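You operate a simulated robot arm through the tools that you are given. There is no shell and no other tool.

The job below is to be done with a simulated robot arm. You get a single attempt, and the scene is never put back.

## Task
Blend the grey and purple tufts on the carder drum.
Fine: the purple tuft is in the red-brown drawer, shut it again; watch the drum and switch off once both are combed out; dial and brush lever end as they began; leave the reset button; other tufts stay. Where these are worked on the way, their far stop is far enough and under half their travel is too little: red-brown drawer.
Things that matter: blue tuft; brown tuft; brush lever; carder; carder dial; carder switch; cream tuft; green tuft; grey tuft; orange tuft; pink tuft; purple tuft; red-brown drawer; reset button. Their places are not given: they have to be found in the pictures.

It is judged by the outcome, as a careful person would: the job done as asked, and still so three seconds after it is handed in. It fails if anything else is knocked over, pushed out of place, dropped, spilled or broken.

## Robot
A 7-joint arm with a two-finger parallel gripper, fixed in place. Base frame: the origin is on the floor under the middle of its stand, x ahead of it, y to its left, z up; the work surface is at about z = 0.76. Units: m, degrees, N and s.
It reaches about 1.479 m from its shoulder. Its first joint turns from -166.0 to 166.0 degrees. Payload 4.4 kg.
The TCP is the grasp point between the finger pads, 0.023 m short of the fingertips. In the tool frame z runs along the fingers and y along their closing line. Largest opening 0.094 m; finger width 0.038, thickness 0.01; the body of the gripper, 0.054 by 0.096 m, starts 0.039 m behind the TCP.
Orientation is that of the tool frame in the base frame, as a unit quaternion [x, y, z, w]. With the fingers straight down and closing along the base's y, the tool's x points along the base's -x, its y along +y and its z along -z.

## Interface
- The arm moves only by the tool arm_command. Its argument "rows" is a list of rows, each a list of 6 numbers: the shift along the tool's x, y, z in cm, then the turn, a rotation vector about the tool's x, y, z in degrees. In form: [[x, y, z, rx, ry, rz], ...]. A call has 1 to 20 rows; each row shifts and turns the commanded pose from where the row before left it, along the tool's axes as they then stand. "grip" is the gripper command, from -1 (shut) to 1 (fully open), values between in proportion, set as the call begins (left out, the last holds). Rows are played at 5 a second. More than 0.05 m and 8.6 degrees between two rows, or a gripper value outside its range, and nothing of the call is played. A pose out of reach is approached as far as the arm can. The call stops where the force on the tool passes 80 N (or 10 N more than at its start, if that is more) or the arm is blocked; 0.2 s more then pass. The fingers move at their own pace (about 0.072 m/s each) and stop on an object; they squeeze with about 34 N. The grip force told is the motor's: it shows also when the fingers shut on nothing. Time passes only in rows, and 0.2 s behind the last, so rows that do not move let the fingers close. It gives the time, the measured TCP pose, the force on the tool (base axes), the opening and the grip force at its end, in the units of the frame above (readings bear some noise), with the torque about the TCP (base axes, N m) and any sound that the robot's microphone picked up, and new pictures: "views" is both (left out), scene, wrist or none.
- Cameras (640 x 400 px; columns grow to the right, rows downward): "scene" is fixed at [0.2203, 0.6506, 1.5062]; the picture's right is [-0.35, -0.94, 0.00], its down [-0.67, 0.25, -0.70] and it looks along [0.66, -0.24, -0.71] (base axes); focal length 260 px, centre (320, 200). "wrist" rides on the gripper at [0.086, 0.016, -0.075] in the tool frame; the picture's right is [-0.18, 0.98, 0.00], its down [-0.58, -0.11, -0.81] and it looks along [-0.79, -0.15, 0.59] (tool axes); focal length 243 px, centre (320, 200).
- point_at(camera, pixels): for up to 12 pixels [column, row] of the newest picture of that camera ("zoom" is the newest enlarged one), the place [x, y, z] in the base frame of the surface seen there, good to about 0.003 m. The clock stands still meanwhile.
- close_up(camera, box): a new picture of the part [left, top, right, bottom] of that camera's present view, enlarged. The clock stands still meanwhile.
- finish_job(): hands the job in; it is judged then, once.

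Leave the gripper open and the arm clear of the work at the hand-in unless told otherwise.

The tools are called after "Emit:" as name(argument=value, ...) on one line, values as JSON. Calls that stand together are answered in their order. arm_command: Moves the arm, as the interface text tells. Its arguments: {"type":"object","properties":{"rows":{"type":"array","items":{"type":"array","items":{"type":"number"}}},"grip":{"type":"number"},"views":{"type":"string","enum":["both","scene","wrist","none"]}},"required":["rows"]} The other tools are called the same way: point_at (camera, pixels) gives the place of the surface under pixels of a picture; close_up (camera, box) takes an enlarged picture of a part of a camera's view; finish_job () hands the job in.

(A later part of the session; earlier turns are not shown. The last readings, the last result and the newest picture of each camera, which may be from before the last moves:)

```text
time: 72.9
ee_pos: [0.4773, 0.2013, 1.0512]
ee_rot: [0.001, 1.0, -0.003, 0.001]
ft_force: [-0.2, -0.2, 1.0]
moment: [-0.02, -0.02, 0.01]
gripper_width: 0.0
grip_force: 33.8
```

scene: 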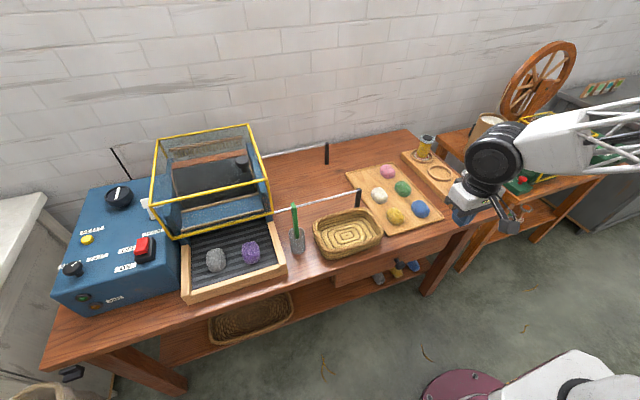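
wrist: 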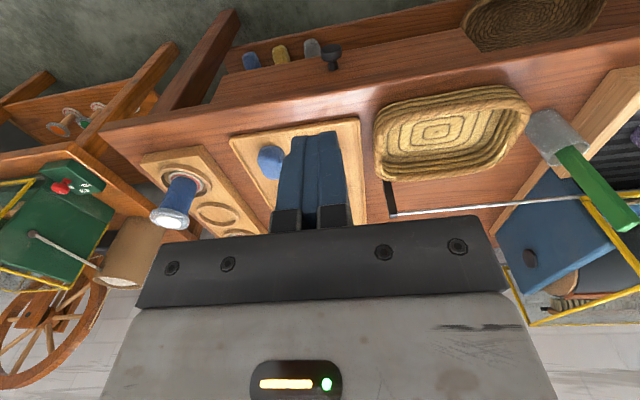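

The drawer looks flush with the table front. Now to the dial: I'll move left to about (0.60, 0.97, 1.10) and yaw about 19° toward the panel.

Emit:
arm_command(rows=[[-0.72, 4.53, -0.3, 0, 0, 0], [-0.72, 4.53, -0.3, 0, 0, 0], [-0.72, 4.53, -0.3, 0, 0, 0], [-0.72, 4.53, -0.3, 0, 0, 0], [-0.72, 4.53, -0.3, 0, 0, 0], [-0.72, 4.53, -0.3, 0, 0, 0], [-0.72, 4.53, -0.3, 0, 0, 0], [-0.72, 4.53, -0.3, 0, 0, 0], [-0.72, 4.53, -0.3, 0, 0, 0], [-0.72, 4.53, -0.3, 0, 0, 0], [-0.72, 4.53, -0.3, 0, 0, 0], [-0.72, 4.53, -0.3, 0, 0, 0], [-0.72, 4.53, -0.3, 0, 0, 0], [-0.72, 4.53, -0.3, 0, 0, 0], [-0.72, 4.53, -0.3, 0, 0, 0], [-0.72, 4.53, -0.3, 0, 0, 0], [-0.72, 4.53, -0.3, 0, 0, 0], [0, 0, 0, 0, 0, -6.33], [0, 0, 0, 0, 0, -6.33], [0, 0, 0, 0, 0, -6.33]])

```text
time: 77.1
ee_pos: [0.6026, 0.9713, 1.0973]
ee_rot: [-0.165, 0.986, -0.003, 0.0]
ft_force: [0.3, 0.5, -0.5]
moment: [-0.02, -0.02, -0.01]
gripper_width: 0.0
grip_force: 34.3
```

scene: 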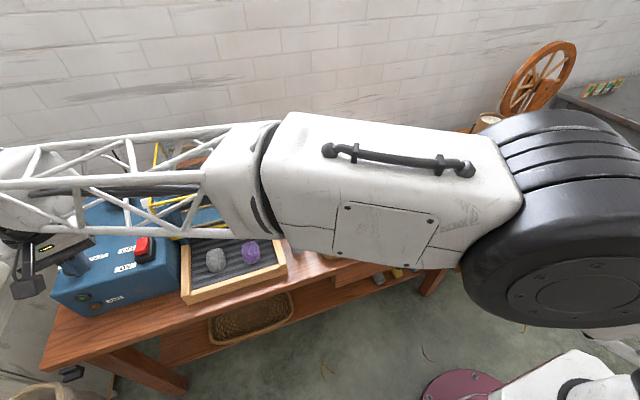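
wrist: 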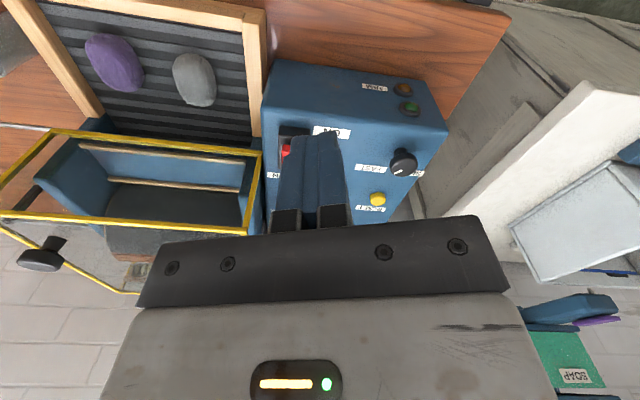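

The dial is at (403, 160) in the wrist view. I'll enlarge and measure it from here.

Emit:
close_up(camera="wrist", box=[350, 120, 450, 220])

Emit:
point_at(camera="wrist", pixels=[[403, 162], [391, 162], [415, 162], [403, 152], [403, 172], [404, 155], [378, 199], [340, 130]])

```text
4.00 times, centred on (400, 170) of wrist
```

zoom: 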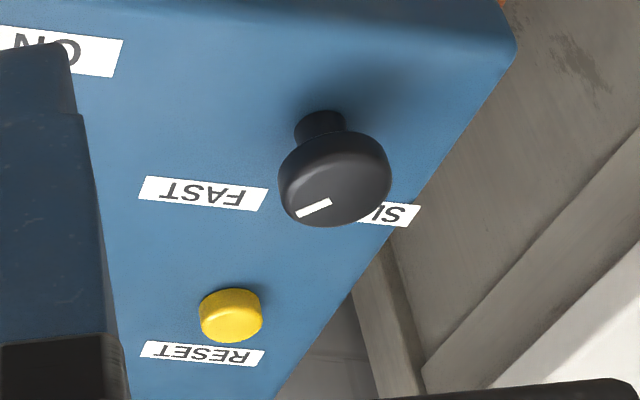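

```text
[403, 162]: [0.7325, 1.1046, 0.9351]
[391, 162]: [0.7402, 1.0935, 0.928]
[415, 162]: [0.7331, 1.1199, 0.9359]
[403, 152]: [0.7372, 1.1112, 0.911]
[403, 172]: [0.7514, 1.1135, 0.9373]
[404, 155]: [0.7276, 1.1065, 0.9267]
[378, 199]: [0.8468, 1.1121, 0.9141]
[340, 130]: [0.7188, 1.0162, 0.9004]
```

I'll query several points on the knob's top face to find its axis.

Emit:
point_at(camera="zoom", pixels=[[286, 190], [388, 185], [340, 150], [336, 222], [338, 186], [300, 165], [378, 160], [300, 213], [372, 212], [316, 206], [322, 125]])

```text
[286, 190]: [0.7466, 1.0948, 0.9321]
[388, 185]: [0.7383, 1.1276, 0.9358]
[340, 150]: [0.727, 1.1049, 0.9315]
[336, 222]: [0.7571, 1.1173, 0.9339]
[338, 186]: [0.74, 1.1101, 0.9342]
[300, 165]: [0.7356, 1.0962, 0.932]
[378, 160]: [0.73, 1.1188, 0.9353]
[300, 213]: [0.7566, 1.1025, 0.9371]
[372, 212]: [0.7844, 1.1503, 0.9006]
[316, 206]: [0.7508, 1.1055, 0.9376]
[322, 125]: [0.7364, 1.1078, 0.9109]
```

The knob axis is about (0.740, 1.110), top z≈0.937, diameter ≈0.034. I'll tilt the hand 25° outward (for reach), open to about 6 cm and go to a pre-grasp 8 cm short of it.

Emit:
arm_command(rows=[[0, 0, 0, 0, -6.25, 0], [0, 0, 0, 0, -6.25, 0], [0, 0, 0, 0, -6.25, 0], [0, 0, 0, 0, -6.25, 0], [-1.8, 1.73, 2.82, 0, 0, 0], [-1.8, 1.73, 2.82, 0, 0, 0], [-1.8, 1.73, 2.82, 0, 0, 0], [-1.8, 1.73, 2.82, 0, 0, 0], [-1.8, 1.73, 2.82, 0, 0, 0]], grip=0.28)

```text
time: 79.1
ee_pos: [0.7085, 1.0993, 1.0108]
ee_rot: [-0.16, 0.963, 0.034, 0.214]
ft_force: [0.0, 0.2, 1.3]
moment: [-0.02, 0.05, 0.0]
gripper_width: 0.0601
grip_force: 0.1
```

scene: 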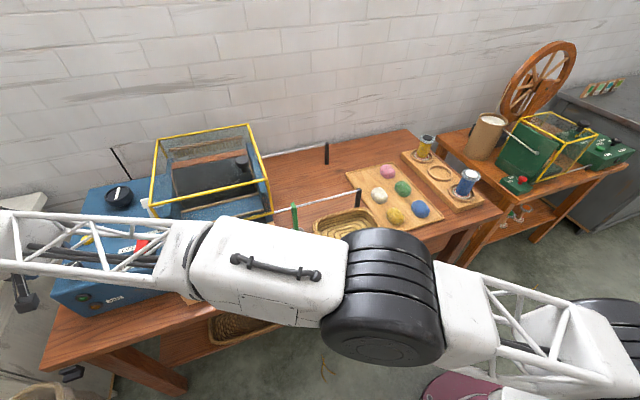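
wrist: 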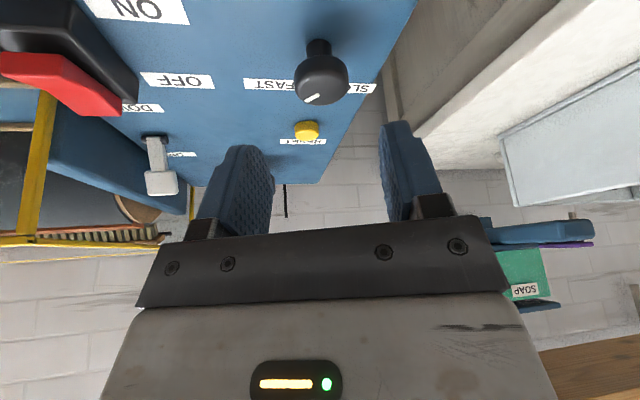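

Pre-grasp reached. The knob is at (321, 78), between the fingers' lines. I'll refine its position and look at the switch and lever from here.

Emit:
close_up(camera="wrist", box=[270, 30, 390, 150])

Emit:
point_at(camera="zoom", pixels=[[185, 150], [270, 160], [225, 115], [225, 188], [228, 155], [200, 120], [262, 128], [215, 175], [195, 182], [223, 60]])

Emit:
close_up(camera="wrist", box=[0, 0, 200, 210])

```text
3.33 times, centred on (330, 90) of wrist
```

zoom: 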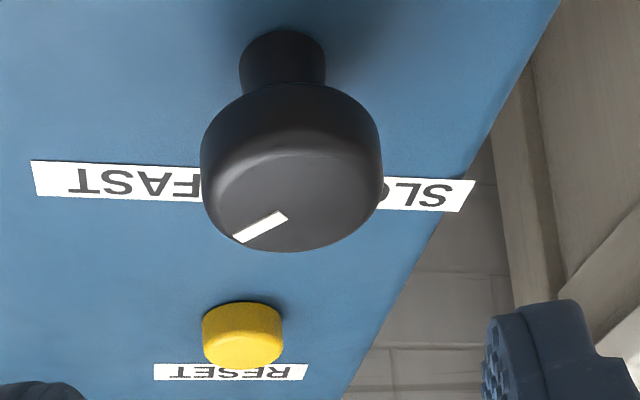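

```text
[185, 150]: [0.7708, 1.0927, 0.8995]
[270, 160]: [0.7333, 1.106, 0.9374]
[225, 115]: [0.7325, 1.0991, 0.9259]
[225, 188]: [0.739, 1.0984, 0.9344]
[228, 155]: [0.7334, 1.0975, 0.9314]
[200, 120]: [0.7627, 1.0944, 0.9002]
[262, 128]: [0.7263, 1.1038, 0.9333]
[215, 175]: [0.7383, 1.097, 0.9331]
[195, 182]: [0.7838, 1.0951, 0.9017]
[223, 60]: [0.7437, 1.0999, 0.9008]
```

```text
1.90 times, centred on (100, 105) of wrist
```

zoom: 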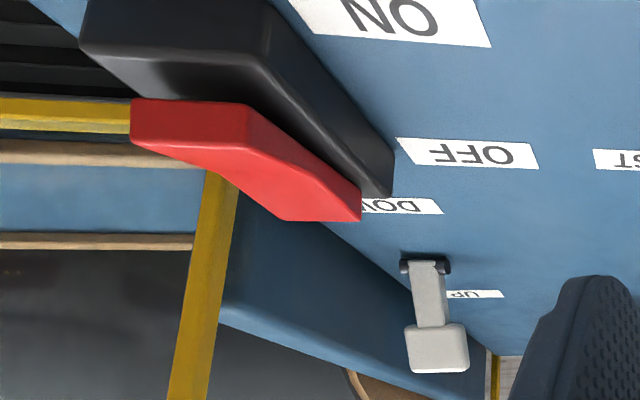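

I'll query more knob points around its top face in that first enlargement by retaking it.

Emit:
close_up(camera="wrist", box=[270, 30, 390, 150])

Emit:
point_at(camera="zoom", pixels=[[296, 195], [212, 205], [378, 195], [300, 145], [295, 247], [240, 160], [355, 150], [225, 232], [360, 230], [204, 160], [382, 150], [282, 60]])

```text
3.33 times, centred on (330, 90) of wrist
```

zoom: 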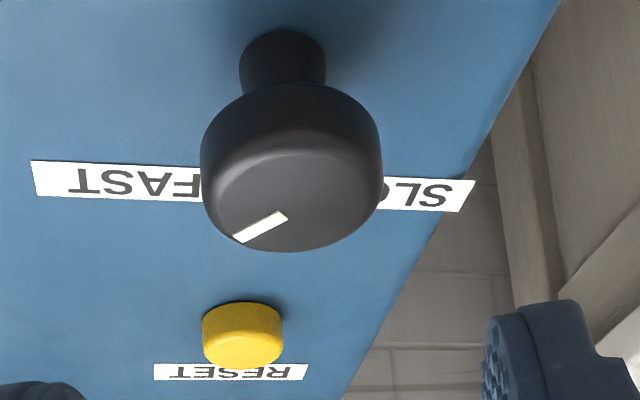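

```text
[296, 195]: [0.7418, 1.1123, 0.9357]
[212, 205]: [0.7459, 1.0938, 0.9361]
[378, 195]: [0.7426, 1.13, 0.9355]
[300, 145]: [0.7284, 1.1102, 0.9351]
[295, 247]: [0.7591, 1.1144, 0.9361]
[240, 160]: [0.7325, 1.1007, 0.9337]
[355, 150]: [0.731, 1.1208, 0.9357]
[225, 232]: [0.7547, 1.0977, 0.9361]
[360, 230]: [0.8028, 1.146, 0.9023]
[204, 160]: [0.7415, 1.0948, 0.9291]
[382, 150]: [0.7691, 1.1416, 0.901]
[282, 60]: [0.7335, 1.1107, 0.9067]
```

Knob axis ≈ (0.741, 1.112), radius ≈0.018; its pointer is about 40–45° toward FAST. I'll slide in along the fingers 8.2 cm.

Emit:
arm_command(rows=[[0, 0.05, 2.75, 0, 0, 0], [0, 0.05, 2.75, 0, 0, 0], [0, 0.04, 1.75, 0, 0, 0], [0, 0, 0.95, 0, 0, 0]])

```text
time: 80.1
ee_pos: [0.7409, 1.1111, 0.9343]
ee_rot: [-0.159, 0.963, 0.032, 0.214]
ft_force: [0.3, -0.8, 0.2]
moment: [0.0, -0.05, 0.01]
gripper_width: 0.0604
grip_force: 0.1
```

scene: 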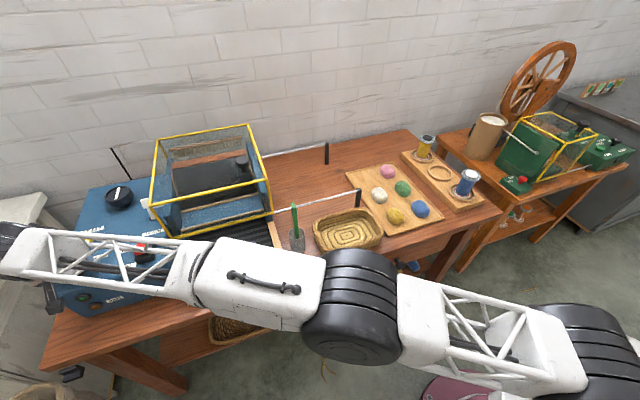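
wrist: 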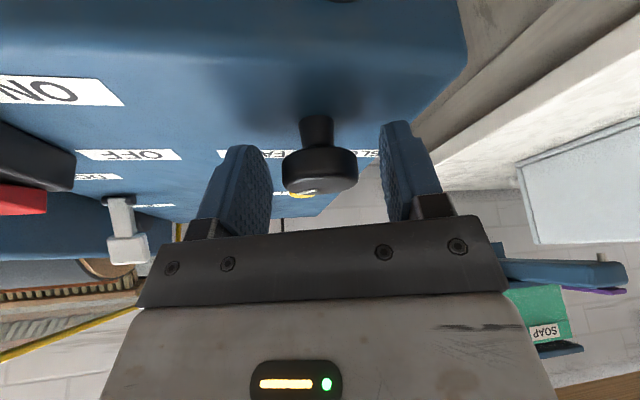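

The knob is between the pads with no contact. I'll close the fingers on it.

Emit:
arm_command(rows=[[0, 0, 0, 0, 0, 0], [0, 0, 0, 0, 0, 0], [0, 0, 0, 0, 0, 0]], grip=-1, views="wrist")

```text
time: 80.9
ee_pos: [0.7413, 1.1102, 0.9335]
ee_rot: [-0.16, 0.963, 0.033, 0.213]
ft_force: [2.7, -4.6, -0.4]
moment: [-0.06, 0.06, 0.01]
gripper_width: 0.0374
grip_force: 45.1
```

wrist: 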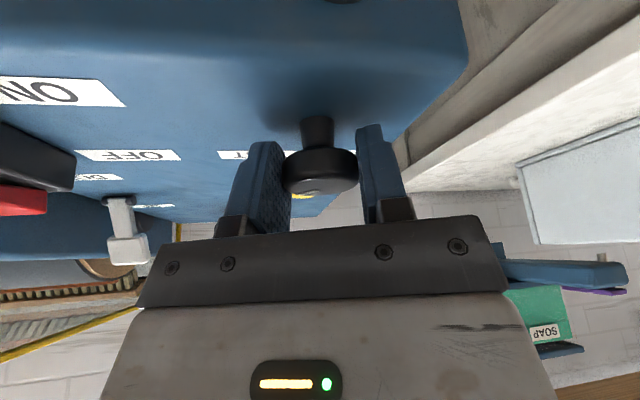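

Well centred (side force under 5 N). I'll turn it toward SLOW (counter-clockwise from above), 24° first, and check the torque.

Emit:
arm_command(rows=[[0, 0, 0, -3.38, 0, -7.25], [0, 0, 0, -3.38, 0, -7.25], [0, 0, 0, -3.38, 0, -7.25]], views="wrist")

```text
time: 81.7
ee_pos: [0.7424, 1.1103, 0.9318]
ee_rot: [-0.357, 0.909, 0.077, 0.201]
ft_force: [-3.6, -50.0, 4.0]
moment: [-1.0, 0.39, -0.13]
gripper_width: 0.0372
grip_force: 44.6
```

wrist: 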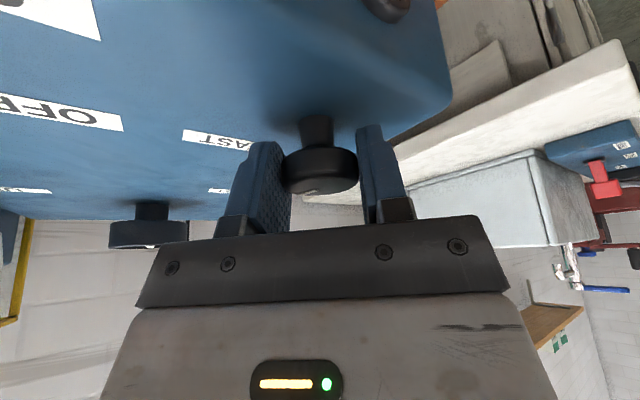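

The knob turned with the hand, with a −50 N side load in y. I'll ease 1.5 mm in −y and turn 24° more.

Emit:
arm_command(rows=[[0.093, -0.11, -0.043, 0, 0, 0], [0, 0, 0, -3.38, 0, -7.25], [0, 0, 0, -3.38, 0, -7.25], [0, 0, 0, -3.38, 0, -7.25]], views="wrist")

```text
time: 82.7
ee_pos: [0.7433, 1.1079, 0.9332]
ee_rot: [-0.538, 0.815, 0.117, 0.18]
ft_force: [54.0, -10.2, -0.4]
moment: [-0.29, -0.37, -0.2]
gripper_width: 0.0374
grip_force: 44.9
```

wrist: 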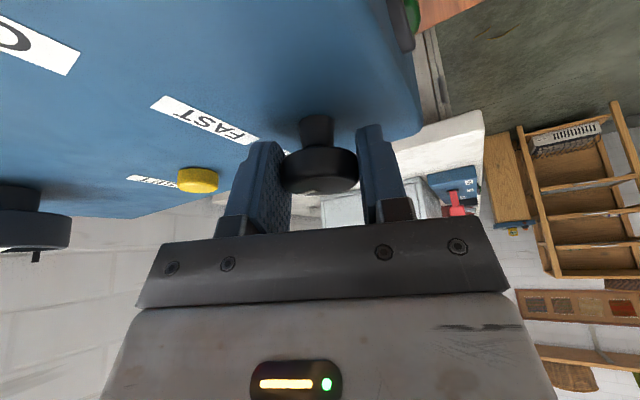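

48° turned so far; the side load is now +54 N in x. I'll ease +1.5 mm in x, turn 16° more, and look at the pointer.

Emit:
arm_command(rows=[[-0.053, -0.138, 0.025, 0, 0, 0], [0, 0, 0, -3.38, 0, -7.25], [0, 0, 0, -3.38, 0, -7.25]], views="wrist")

Emit:
close_up(camera="wrist", box=[270, 100, 370, 210])

```text
time: 83.5
ee_pos: [0.7448, 1.1085, 0.9326]
ee_rot: [-0.647, 0.732, 0.141, 0.161]
ft_force: [47.2, -30.0, 3.3]
moment: [-1.1, -0.57, -0.17]
gripper_width: 0.0371
grip_force: 44.9
```

wrist: 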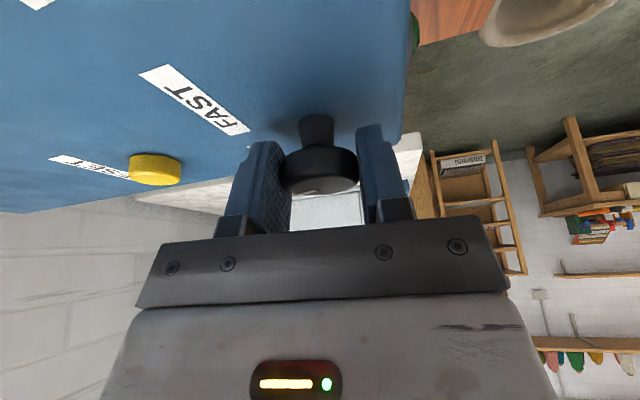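

```text
3.64 times, centred on (320, 155) of wrist
```

zoom: 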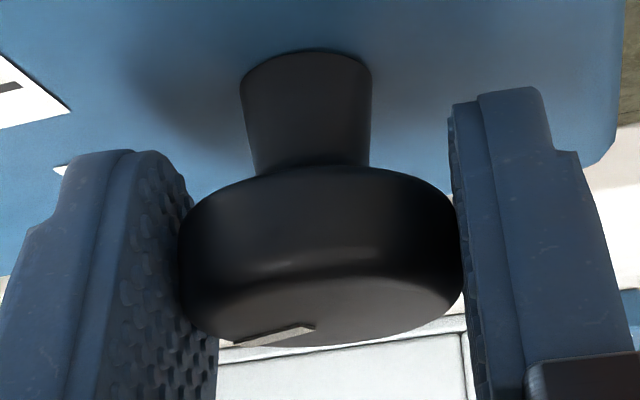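

The pointer still keeps its place relative to the fingers, so there is no slip; about 64° turned. I'll ease the side load and turn 16° more.

Emit:
arm_command(rows=[[0.04, -0.11, -0.02, 0, 0, 0], [0, 0, 0, -3.38, 0, -7.25], [0, 0, 0, -3.38, 0, -7.25]], views="wrist")

Emit:
close_up(camera="wrist", box=[270, 100, 370, 210])

```text
time: 84.3
ee_pos: [0.7457, 1.1077, 0.9329]
ee_rot: [0.742, -0.635, -0.163, -0.14]
ft_force: [68.0, 3.1, 3.4]
moment: [-0.63, -1.02, -0.2]
gripper_width: 0.0373
grip_force: 44.2
```

wrist: 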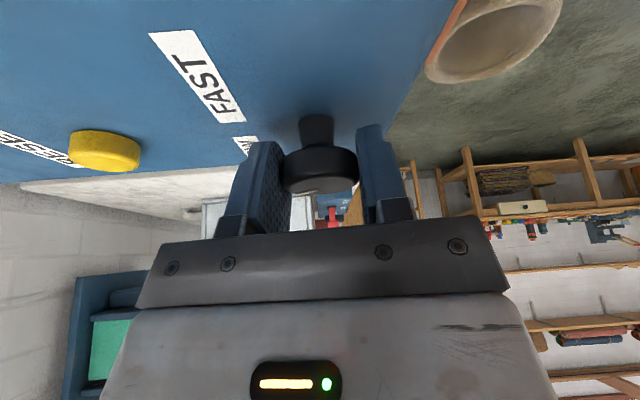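

```text
3.64 times, centred on (320, 155) of wrist
```

zoom: 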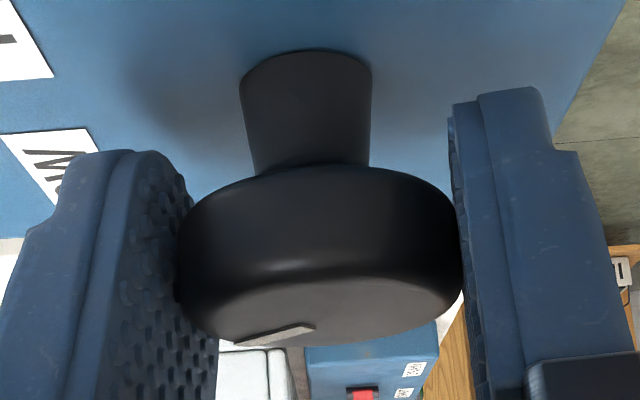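

Turned 80°, the pointer now aims at about the SLOW label. The side load is 68 N in x; I'll ease it and turn 8° more to check for a stop.

Emit:
arm_command(rows=[[0.021, -0.17, -0.01, 0, 0, 0], [0, 0, 0, 0, 0, 0], [0, 0, 0, -2.1, 0, -4.5], [0, 0, 0, -1.7, 0, -3.6]], views="wrist")

```text
time: 85.3
ee_pos: [0.7452, 1.1092, 0.9332]
ee_rot: [0.789, -0.576, -0.174, -0.126]
ft_force: [52.2, -3.6, 7.2]
moment: [0.4, -0.53, -0.77]
gripper_width: 0.0378
grip_force: 45.3
```

wrist: 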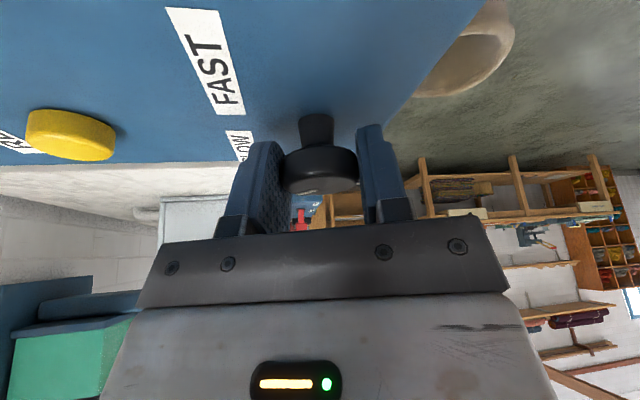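

The torque about vertical rose from 0.2 to 0.8 N m, so the stop is reached. I'll release and back out along the fingers 8 cm to see the pointer.

Emit:
arm_command(rows=[[0, 0, 0, 0, 0, 0], [0, 0, 0, 0, 0, 0], [0, 0, -2, 0, 0, 0], [0, 0, -3, 0, 0, 0], [0, 0, -3, 0, 0, 0]], grip=0.28)

Emit:
close_up(camera="wrist", box=[250, 20, 390, 150])

```text
time: 86.5
ee_pos: [0.7545, 1.0776, 1.0043]
ee_rot: [0.789, -0.576, -0.173, -0.126]
ft_force: [-0.6, -0.2, -0.5]
moment: [0.02, 0.01, 0.0]
gripper_width: 0.0601
grip_force: 0.1
```

scene: 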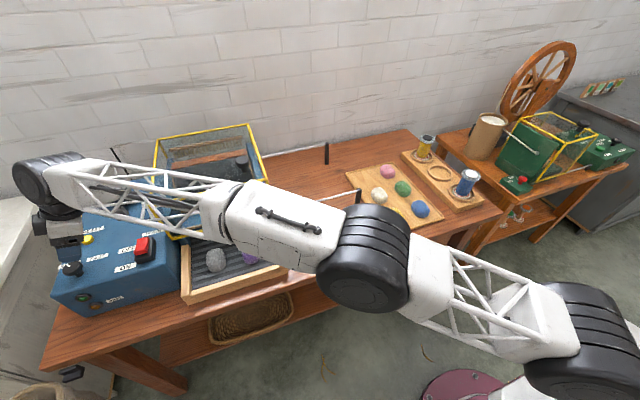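
wrist: 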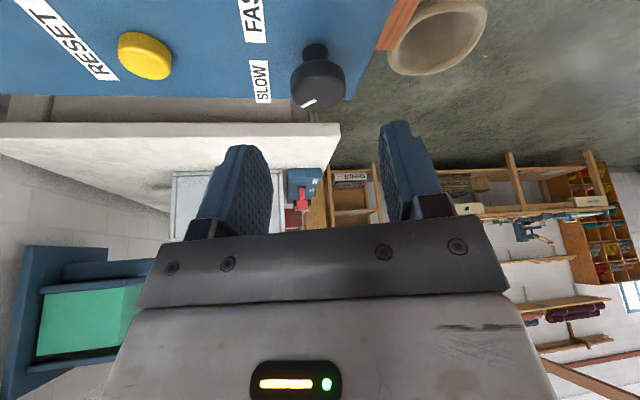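

```text
3.08 times, centred on (320, 85) of wrist
```

zoom: 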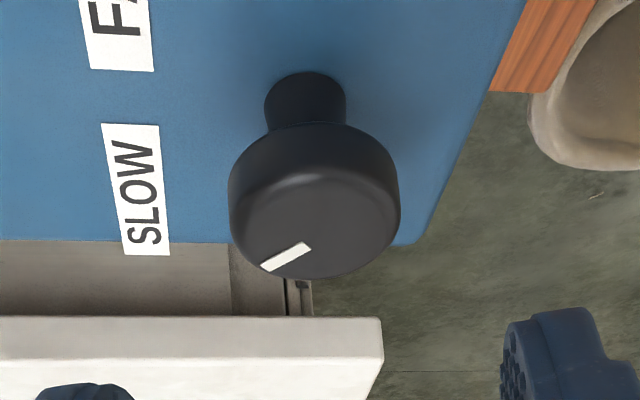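

The pointer now aims toward +x/+y, on the SLOW side. I'll confirm with the scene camera.

Emit:
close_up(camera="scene", box=[40, 230, 140, 310])

Emit:
close_up(camera="scene", box=[110, 190, 190, 280])

```text
5.00 times, centred on (90, 270) of scene
```

zoom: 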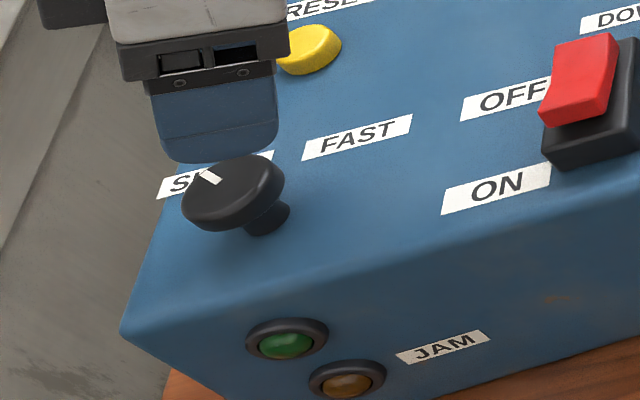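

```text
4.44 times, centred on (150, 235) of scene
```

zoom: 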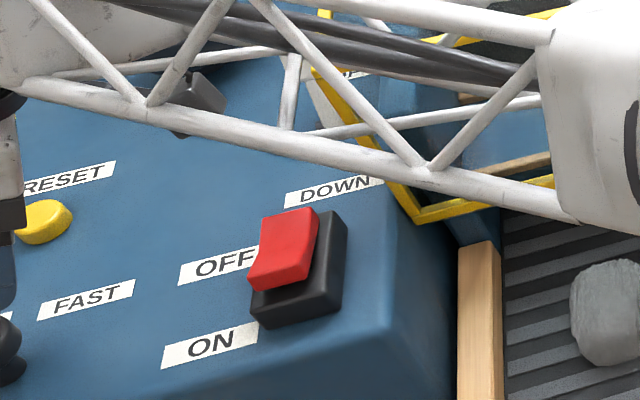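

The scene view confirms: the dial pointer is at SLOW. Now I'll map the rocker switch surface in the enlarged picture.

Emit:
point_at(camera="zoom", pixels=[[270, 222], [312, 214], [256, 268], [303, 260], [285, 240], [280, 283], [265, 300], [335, 230], [330, 300], [300, 315], [290, 232], [283, 255]])

```text
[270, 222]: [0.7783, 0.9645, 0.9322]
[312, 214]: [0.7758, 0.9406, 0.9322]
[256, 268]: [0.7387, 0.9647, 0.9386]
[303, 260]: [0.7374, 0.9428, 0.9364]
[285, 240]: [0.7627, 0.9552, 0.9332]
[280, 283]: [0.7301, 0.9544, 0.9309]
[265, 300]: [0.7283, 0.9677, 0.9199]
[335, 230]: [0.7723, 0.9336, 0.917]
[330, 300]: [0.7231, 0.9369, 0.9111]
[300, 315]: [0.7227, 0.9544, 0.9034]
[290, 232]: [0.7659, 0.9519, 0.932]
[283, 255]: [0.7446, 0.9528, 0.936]
```

The rocker's ON end (x≈0.737, z≈0.939) is raised, so pressing that end down will switch on. First the brush lever: it is beyond reach with a vertical hand near the guard, so I'll retreat, straighten, and yaw round so the camera bracket faces +y, away from the guard.

Emit:
arm_command(rows=[[0.96, 3.75, -2.65, 0, 0, 0], [0.96, 3.75, -2.65, 0, 0, 0], [0.96, 3.75, -2.65, 0, 0, 0], [0.96, 3.75, -2.65, 0, 0, 0], [0.96, 3.75, -2.65, 0, 0, 0], [0, 0, 0, 0, 6.25, 0], [0, 0, 0, 0, 6.25, 0], [0, 0, 0, 0, 6.25, 0], [0, 0, 0, 0, 6.25, 0], [0, 0, 0, 0, 0, 8.2], [0, 0, 0, 0, 0, 8.2], [0, 0, 0, 0, 0, 8.2], [0, 0, 0, 0, 0, 8.2], [0, 0, 0, 0, 0, 8.2], [0, 0, 0, 0, 0, 8.2], [0, 0, 0, 0, 0, 8.2], [0, 0, 0, 0, 0, 8.2], [0, 0, 0, 0, 0, 8.2], [0, 0, 0, 0, 0, 8.2], [0, 0, 0, 0, 0, 8.2]])

```text
time: 90.7
ee_pos: [0.6074, 0.9259, 1.1065]
ee_rot: [-0.152, 0.988, -0.002, -0.001]
ft_force: [0.1, -0.2, -0.1]
moment: [-0.02, -0.01, -0.02]
gripper_width: 0.0602
grip_force: 0.2
```

scene: 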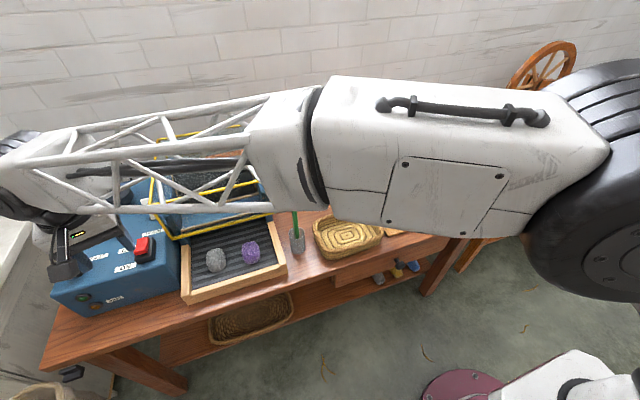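
wrist: 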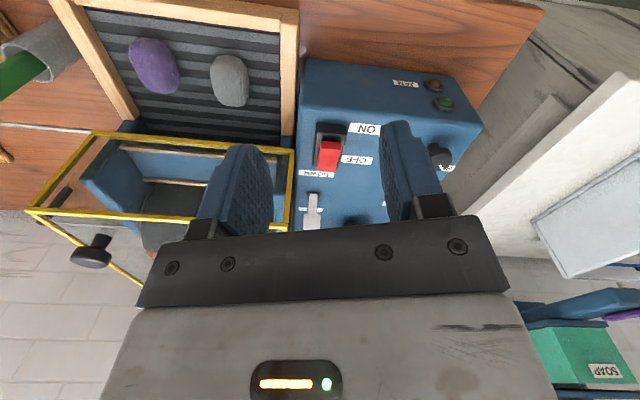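

I'll take a close look at the lever (312, 205) from here to know its handle's extents.

Emit:
close_up(camera="wrist", box=[280, 150, 360, 230])

Emit:
point_at(camera="zoom", pixels=[[255, 215], [225, 355], [290, 355], [255, 320], [260, 260], [250, 380], [225, 330], [290, 330], [240, 390], [290, 385]])

```text
5.00 times, centred on (320, 190) of wrist
```

zoom: 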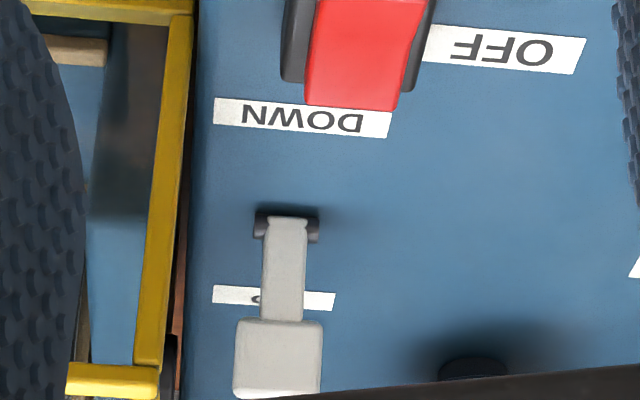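

```text
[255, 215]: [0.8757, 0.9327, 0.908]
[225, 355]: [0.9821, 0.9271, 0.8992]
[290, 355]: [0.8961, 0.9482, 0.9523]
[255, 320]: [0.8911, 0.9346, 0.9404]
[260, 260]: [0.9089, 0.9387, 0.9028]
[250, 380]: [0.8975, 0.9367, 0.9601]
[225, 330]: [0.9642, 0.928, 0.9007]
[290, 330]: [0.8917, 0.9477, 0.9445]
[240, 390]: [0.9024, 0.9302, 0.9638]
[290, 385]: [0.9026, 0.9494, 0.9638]
```

The handle spans y≈0.930–0.957, leaning about 25° toward +x (UP) from a pivot at (0.877, 0.943, 0.906). I'll finish the yaw so the fingers close along x, with the gap set to about 4.8 cm to straddle the handle.

Emit:
arm_command(rows=[[0, 0, 0, 0, 0, 8.27], [0, 0, 0, 0, 0, 8.27], [0, 0, 0, 0, 0, 8.27], [0, 0, 0, 0, 0, 8.27], [0, 0, 0, 0, 0, 8.27], [0, 0, 0, 0, 0, 8.27], [0, 0, 0, 0, 0, 8.27], [0, 0, 0, 0, 0, 8.27], [0, 0, 0, 0, 0, 8.27], [0, 0, 0, 0, 0, 8.27], [0, 0, 0, 0, 0, 8.27], [0, 0, 0, 0, 0, 8.27], [0, 0, 0, 0, 0, 8.27], [0, 0, 0, 0, 6, 0], [0, 0, 0, 0, 6, 0]], grip=0.02)

```text
time: 93.9
ee_pos: [0.6068, 0.9258, 1.1063]
ee_rot: [0.703, 0.704, 0.072, -0.072]
ft_force: [0.8, 0.3, -0.6]
moment: [0.01, 0.02, 0.02]
gripper_width: 0.0481
grip_force: 0.1
```

scene: 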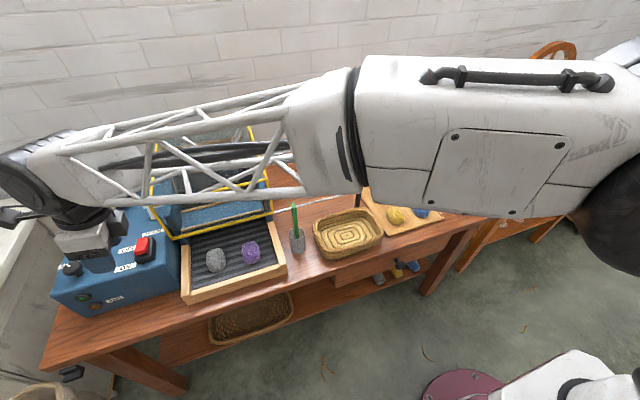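
wrist: 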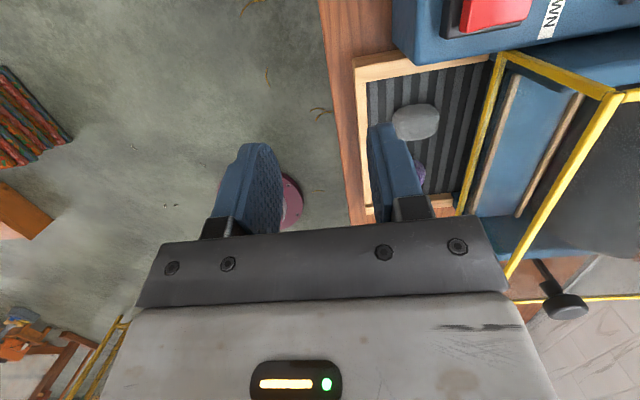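

Orientation is as wanted (fingers down, leaning 12° toward +y). I'll move over to (0.82, 0.95, 1.03), short of the lever.

Emit:
arm_command(rows=[[0.135, 3.55, 1.32, 0, 0, 0], [0.135, 3.55, 1.32, 0, 0, 0], [0.135, 3.55, 1.32, 0, 0, 0], [0.135, 3.55, 1.32, 0, 0, 0], [0.135, 3.55, 1.32, 0, 0, 0], [0.135, 3.55, 1.32, 0, 0, 0]])

```text
time: 95.3
ee_pos: [0.82, 0.9506, 1.0315]
ee_rot: [0.703, 0.704, 0.073, -0.072]
ft_force: [-0.3, 0.4, 1.0]
moment: [0.0, 0.01, -0.03]
gripper_width: 0.048
grip_force: 0.0
```

scene: 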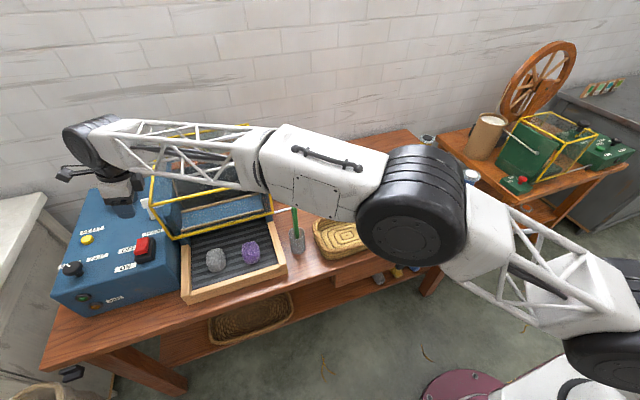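
wrist: 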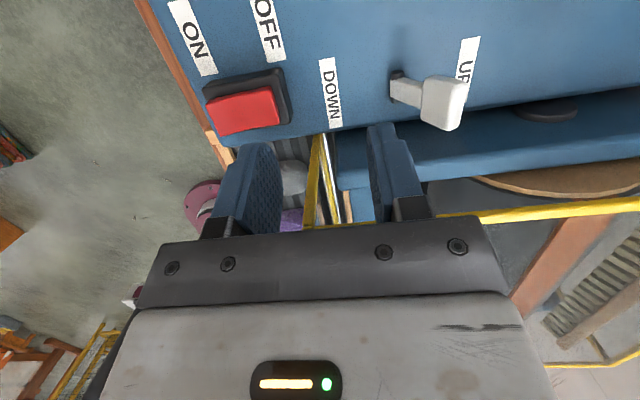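

Here I see the lever from the side: pivot (398, 90), handle (443, 103). I'll measure its extents.

Emit:
close_up(camera="wrist", box=[370, 40, 490, 150])

Emit:
point_at(camera="wrist", pixels=[[443, 103], [425, 90], [464, 90], [460, 120], [440, 128], [424, 115], [405, 92], [398, 88], [445, 80], [250, 108], [215, 110], [278, 105]])

```text
3.64 times, centred on (430, 95) of wrist
```

zoom: 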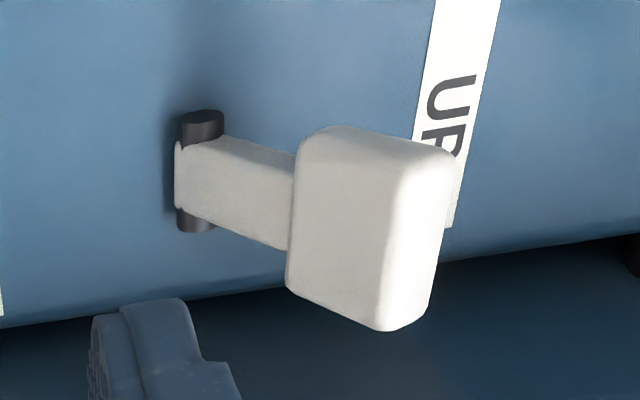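

```text
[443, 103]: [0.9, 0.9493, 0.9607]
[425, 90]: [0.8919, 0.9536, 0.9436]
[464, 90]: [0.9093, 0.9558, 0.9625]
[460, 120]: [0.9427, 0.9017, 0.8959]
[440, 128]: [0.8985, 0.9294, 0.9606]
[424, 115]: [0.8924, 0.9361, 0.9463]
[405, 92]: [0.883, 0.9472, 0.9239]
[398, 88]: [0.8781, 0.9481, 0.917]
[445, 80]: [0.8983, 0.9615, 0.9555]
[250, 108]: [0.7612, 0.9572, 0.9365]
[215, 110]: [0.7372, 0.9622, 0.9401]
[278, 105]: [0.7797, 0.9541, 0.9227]
```

The handle spans x≈0.890–0.915 and z≈0.940–0.965. I'll move above it, straddling, at z≈1.008.

Emit:
arm_command(rows=[[-0.24, 4.15, 1.15, 0, 0, 0], [-0.24, 4.15, 1.15, 0, 0, 0]], views="wrist")

```text
time: 95.9
ee_pos: [0.9015, 0.9513, 0.9923]
ee_rot: [0.704, 0.704, 0.065, -0.071]
ft_force: [0.4, 0.9, -9.9]
moment: [0.03, 0.0, 0.0]
gripper_width: 0.0482
grip_force: 0.0
```

wrist: 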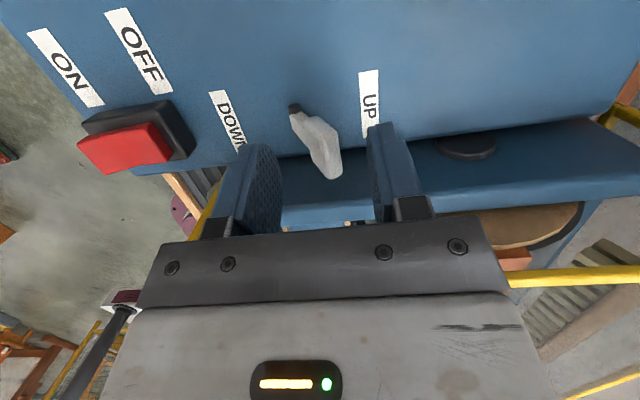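

The measured height (0.992) is lower than commanded; I'll hold still for a moment and re-read.

Emit:
arm_command(rows=[[0, 0, 0, 0, 0, 0]], views="wrist")

```text
time: 96.3
ee_pos: [0.9032, 0.9487, 1.0082]
ee_rot: [0.703, 0.704, 0.073, -0.072]
ft_force: [-0.6, -0.8, 0.2]
moment: [0.0, 0.0, 0.02]
gripper_width: 0.048
grip_force: 0.0
```

wrist: 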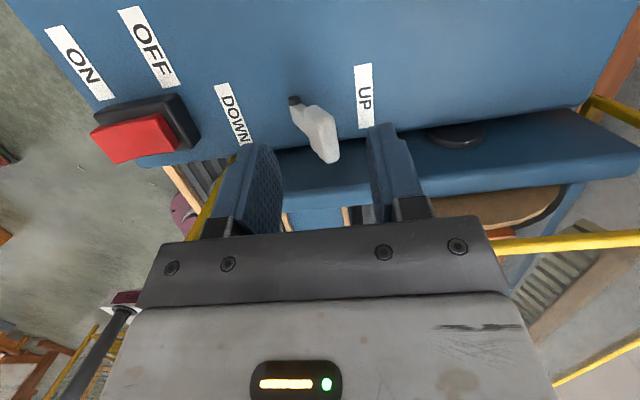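

Settled at (0.903, 0.949, 1.008), the handle tip (323, 145) is between the fingers. I'll lower 4.6 cm slowly to straddle it.

Emit:
arm_command(rows=[[-0.19, 0, 0.9, 0, 0, 0], [-0.19, 0, 0.9, 0, 0, 0], [-0.19, 0, 0.9, 0, 0, 0], [-0.19, 0, 0.9, 0, 0, 0], [-0.19, 0, 0.9, 0, 0, 0], [0, 0, 0, 0, 0, 0]])

```text
time: 97.4
ee_pos: [0.9045, 0.9505, 0.9871]
ee_rot: [0.702, 0.704, 0.082, -0.073]
ft_force: [-0.8, 0.0, 5.8]
moment: [-0.36, 0.06, -0.02]
gripper_width: 0.0479
grip_force: 0.1
stopped in row 5: the force on the tool passed its limit at 90 N (the readings are from after the stop); the commanded pose is now the measured one
```

scene: 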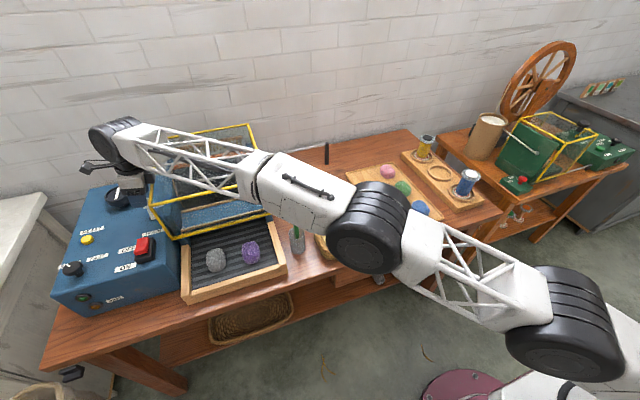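
wrist: 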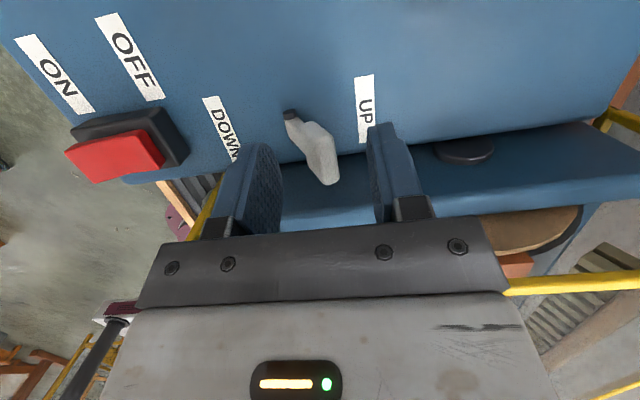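

The hand met 90 N at z≈0.987, before straddling the handle. I'll check what is near: the blue cheek plate and the yellow guard frame.

Emit:
point_at(camera="wrist", pixels=[[465, 150], [320, 200], [440, 200], [520, 170], [590, 150], [570, 283], [210, 200], [440, 130], [520, 195], [310, 160], [300, 130], [325, 175]])

Emit:
close_up(camera="scene", box=[70, 100, 210, 240])

```text
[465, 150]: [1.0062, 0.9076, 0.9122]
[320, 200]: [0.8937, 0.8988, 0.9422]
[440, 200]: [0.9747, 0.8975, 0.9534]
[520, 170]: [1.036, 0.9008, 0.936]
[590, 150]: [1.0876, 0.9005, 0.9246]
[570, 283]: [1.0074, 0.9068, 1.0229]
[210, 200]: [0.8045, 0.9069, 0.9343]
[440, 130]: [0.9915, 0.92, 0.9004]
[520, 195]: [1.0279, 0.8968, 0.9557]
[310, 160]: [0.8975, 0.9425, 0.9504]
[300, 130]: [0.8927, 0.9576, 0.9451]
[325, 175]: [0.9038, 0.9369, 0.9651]
```

```text
2.86 times, centred on (140, 170) of scene
```

zoom: 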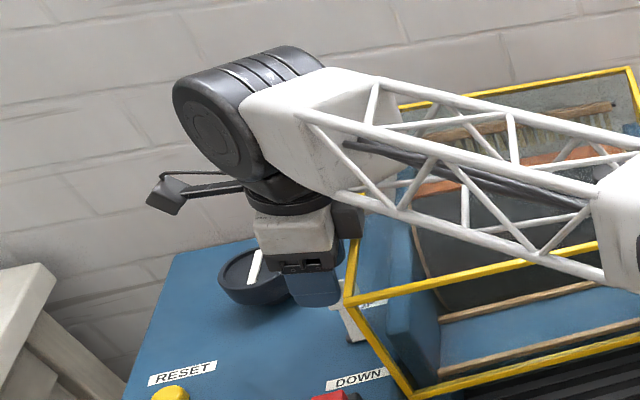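

The yellow guard frame reaches y≈0.907 at z≈1.023, and the black box on my gripper's −y side seems to have touched it from above. I'll back straight up and away toward −x, then check the guard has not moved.

Emit:
arm_command(rows=[[0.2, 0, -0.98, 0, 0, 0], [0.2, -1, -0.98, 0, 0, 0], [0.2, -3, -0.98, 0, 0, 0], [0.2, -3, -0.98, 0, 0, 0], [0.2, -3, -0.98, 0, 0, 0]])

Emit:
point_at(camera="scene", pixels=[[271, 212], [174, 238], [151, 206], [235, 222]])

```text
time: 98.6
ee_pos: [0.8035, 0.9475, 1.034]
ee_rot: [0.702, 0.704, 0.081, -0.072]
ft_force: [1.5, -0.8, -1.2]
moment: [0.01, 0.03, 0.04]
gripper_width: 0.0477
grip_force: 0.0
```

scene: 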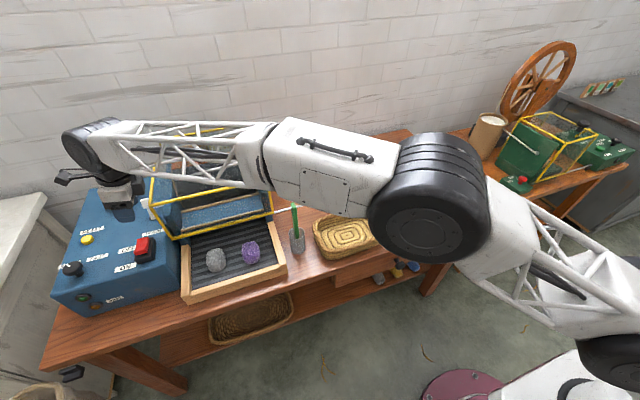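
wrist: 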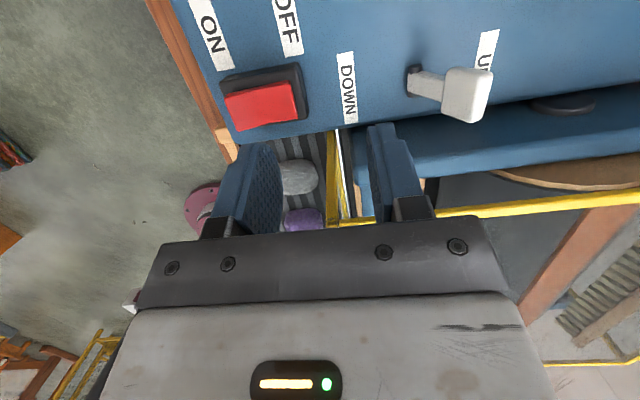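

```text
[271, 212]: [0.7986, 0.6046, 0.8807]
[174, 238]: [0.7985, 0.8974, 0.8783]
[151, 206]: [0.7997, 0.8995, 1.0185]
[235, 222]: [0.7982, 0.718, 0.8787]
```

The guard is unmoved and the lever still UP. New approach: fingers shut as a single stick, no lean toward the guard, but tilted 30° forward (+x) so the wrist stays in reach; offset y to 0.968 to keep clear of the guard.

Emit:
arm_command(rows=[[0, 0, 0, 0, -6.2, 0], [0, 0, 0, 0, -6.2, 0], [2.0, 0, -1, 0, 0, 0], [0, 0, 0, -7.5, 0, 0], [0, 0, 0, -7.5, 0, 0], [0, 0, 0, -7.5, 0, 0], [0, 0, 0, -7.5, 0, 0], [0, 0, 0, 0, 0, 0]], grip=-1)

```text
time: 100.4
ee_pos: [0.8025, 0.9702, 1.0449]
ee_rot: [0.681, 0.683, 0.188, 0.188]
ft_force: [-0.5, -0.7, 0.1]
moment: [0.0, -0.04, 0.0]
gripper_width: 0.0
grip_force: 34.2
```

scene: 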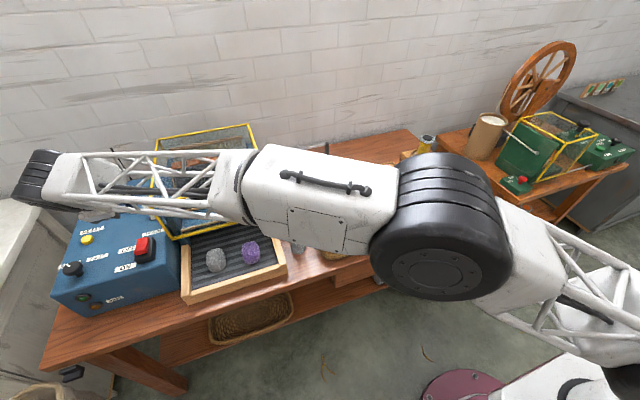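
wrist: 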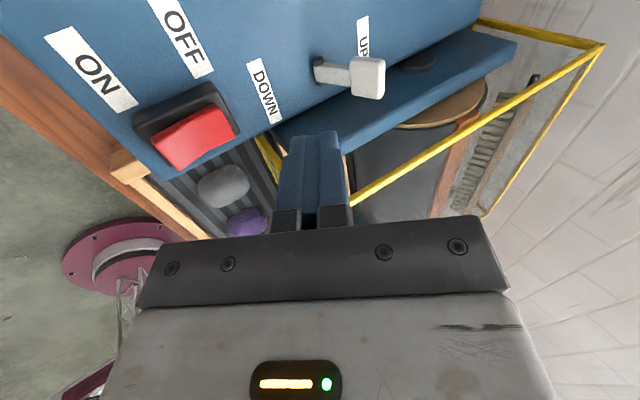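

Orientation is good (31° forward, no side lean). I'll pass over the handle to behind it, at (0.938, 0.968, 1.010).

Emit:
arm_command(rows=[[-0.03, 1.64, 1.66, 0, 0, 0], [-0.03, 1.64, 1.66, 0, 0, 0], [-0.03, 1.64, 1.66, 0, 0, 0], [-0.03, 1.64, 1.66, 0, 0, 0], [-0.03, 1.64, 1.66, 0, 0, 0], [-0.03, 1.64, 1.66, 0, 0, 0], [0, 0, 0, 0, 0, 0]])

```text
time: 102.0
ee_pos: [0.9405, 0.9691, 1.0099]
ee_rot: [0.681, 0.683, 0.187, 0.187]
ft_force: [-0.2, -0.3, -0.3]
moment: [0.0, 0.02, -0.01]
gripper_width: 0.0
grip_force: 34.2
```

scene: 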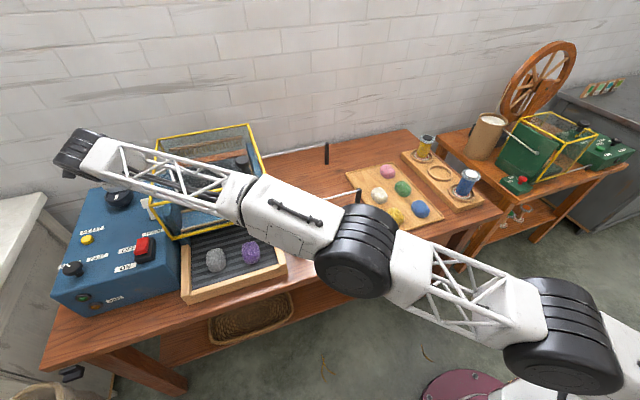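
wrist: 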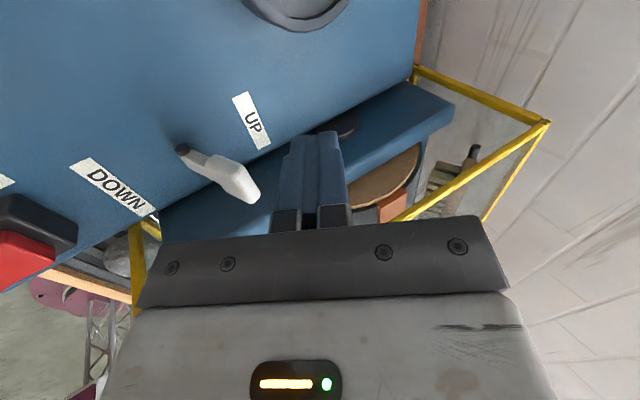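

The shut fingers are on the +x side of the handle. I'll lower 4.5 cm slowly.

Emit:
arm_command(rows=[[0, -0.46, 0.77, 0, 0, 0], [0, -0.46, 0.77, 0, 0, 0], [0, -0.46, 0.77, 0, 0, 0], [0, -0.46, 0.77, 0, 0, 0], [0, -0.46, 0.77, 0, 0, 0], [0, 0, 0, 0, 0, 0]])

```text
time: 103.4
ee_pos: [0.9388, 0.9679, 0.9648]
ee_rot: [0.681, 0.682, 0.188, 0.188]
ft_force: [0.5, -0.7, 0.9]
moment: [-0.02, 0.0, 0.01]
gripper_width: 0.0
grip_force: 34.3
```

scene: 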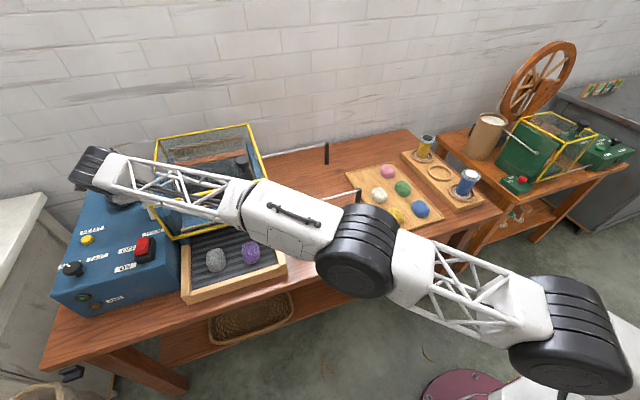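
wrist: 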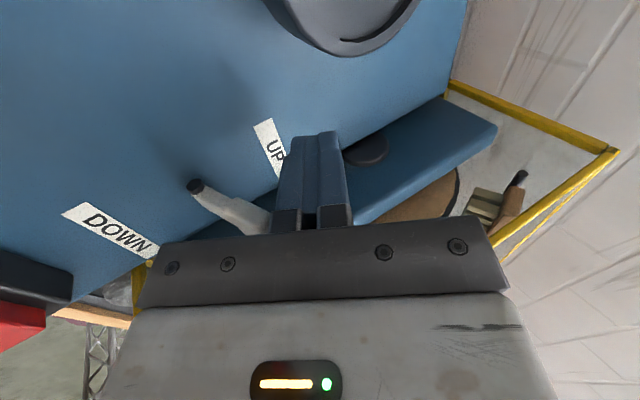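

No contact; the handle is just left of the fingers. I'll push it toward −x (DOWN), 5 cm first.

Emit:
arm_command(rows=[[0, -0.86, -0.513, 0, 0, 0], [0, -0.86, -0.513, 0, 0, 0], [0, -0.86, -0.513, 0, 0, 0], [0, -0.86, -0.513, 0, 0, 0], [0, -0.86, -0.513, 0, 0, 0]], views="wrist")

```text
time: 104.6
ee_pos: [0.8886, 0.969, 0.9633]
ee_rot: [0.682, 0.682, 0.188, 0.187]
ft_force: [-0.3, -0.4, -0.5]
moment: [0.0, -0.03, 0.03]
gripper_width: 0.0001
grip_force: 34.7
```

wrist: 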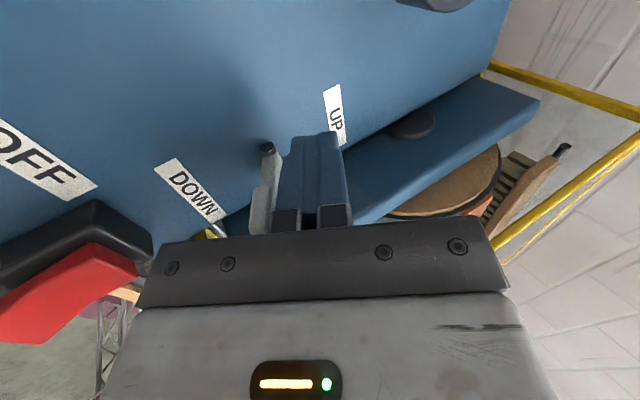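

The lever follows, with little force. I'll keep pushing, smaller steps, until it seats at DOWN.

Emit:
arm_command(rows=[[0, -0.6, -0.36, 0, 0, 0], [0, -0.6, -0.36, 0, 0, 0], [0, -0.6, -0.36, 0, 0, 0], [0, -0.6, -0.36, 0, 0, 0]], views="wrist")

```text
time: 105.7
ee_pos: [0.8671, 0.9636, 0.9704]
ee_rot: [0.683, 0.68, 0.191, 0.188]
ft_force: [23.3, -10.1, 11.1]
moment: [-0.3, 0.02, 0.56]
gripper_width: 0.0
grip_force: 33.8
stopped in row 4: the force on the tool passed its limit at 87 N (the readings are from after the stop); the commanded pose is now the measured one
```

wrist: 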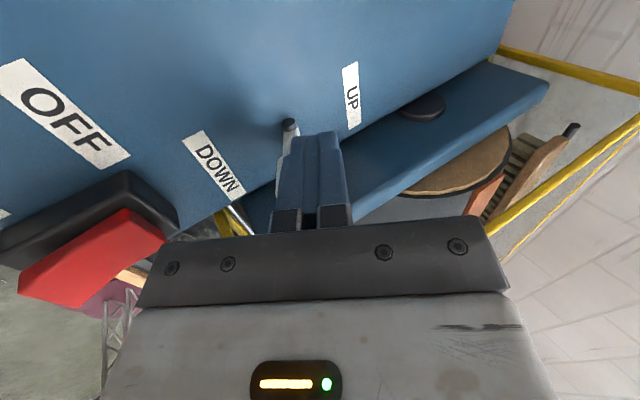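

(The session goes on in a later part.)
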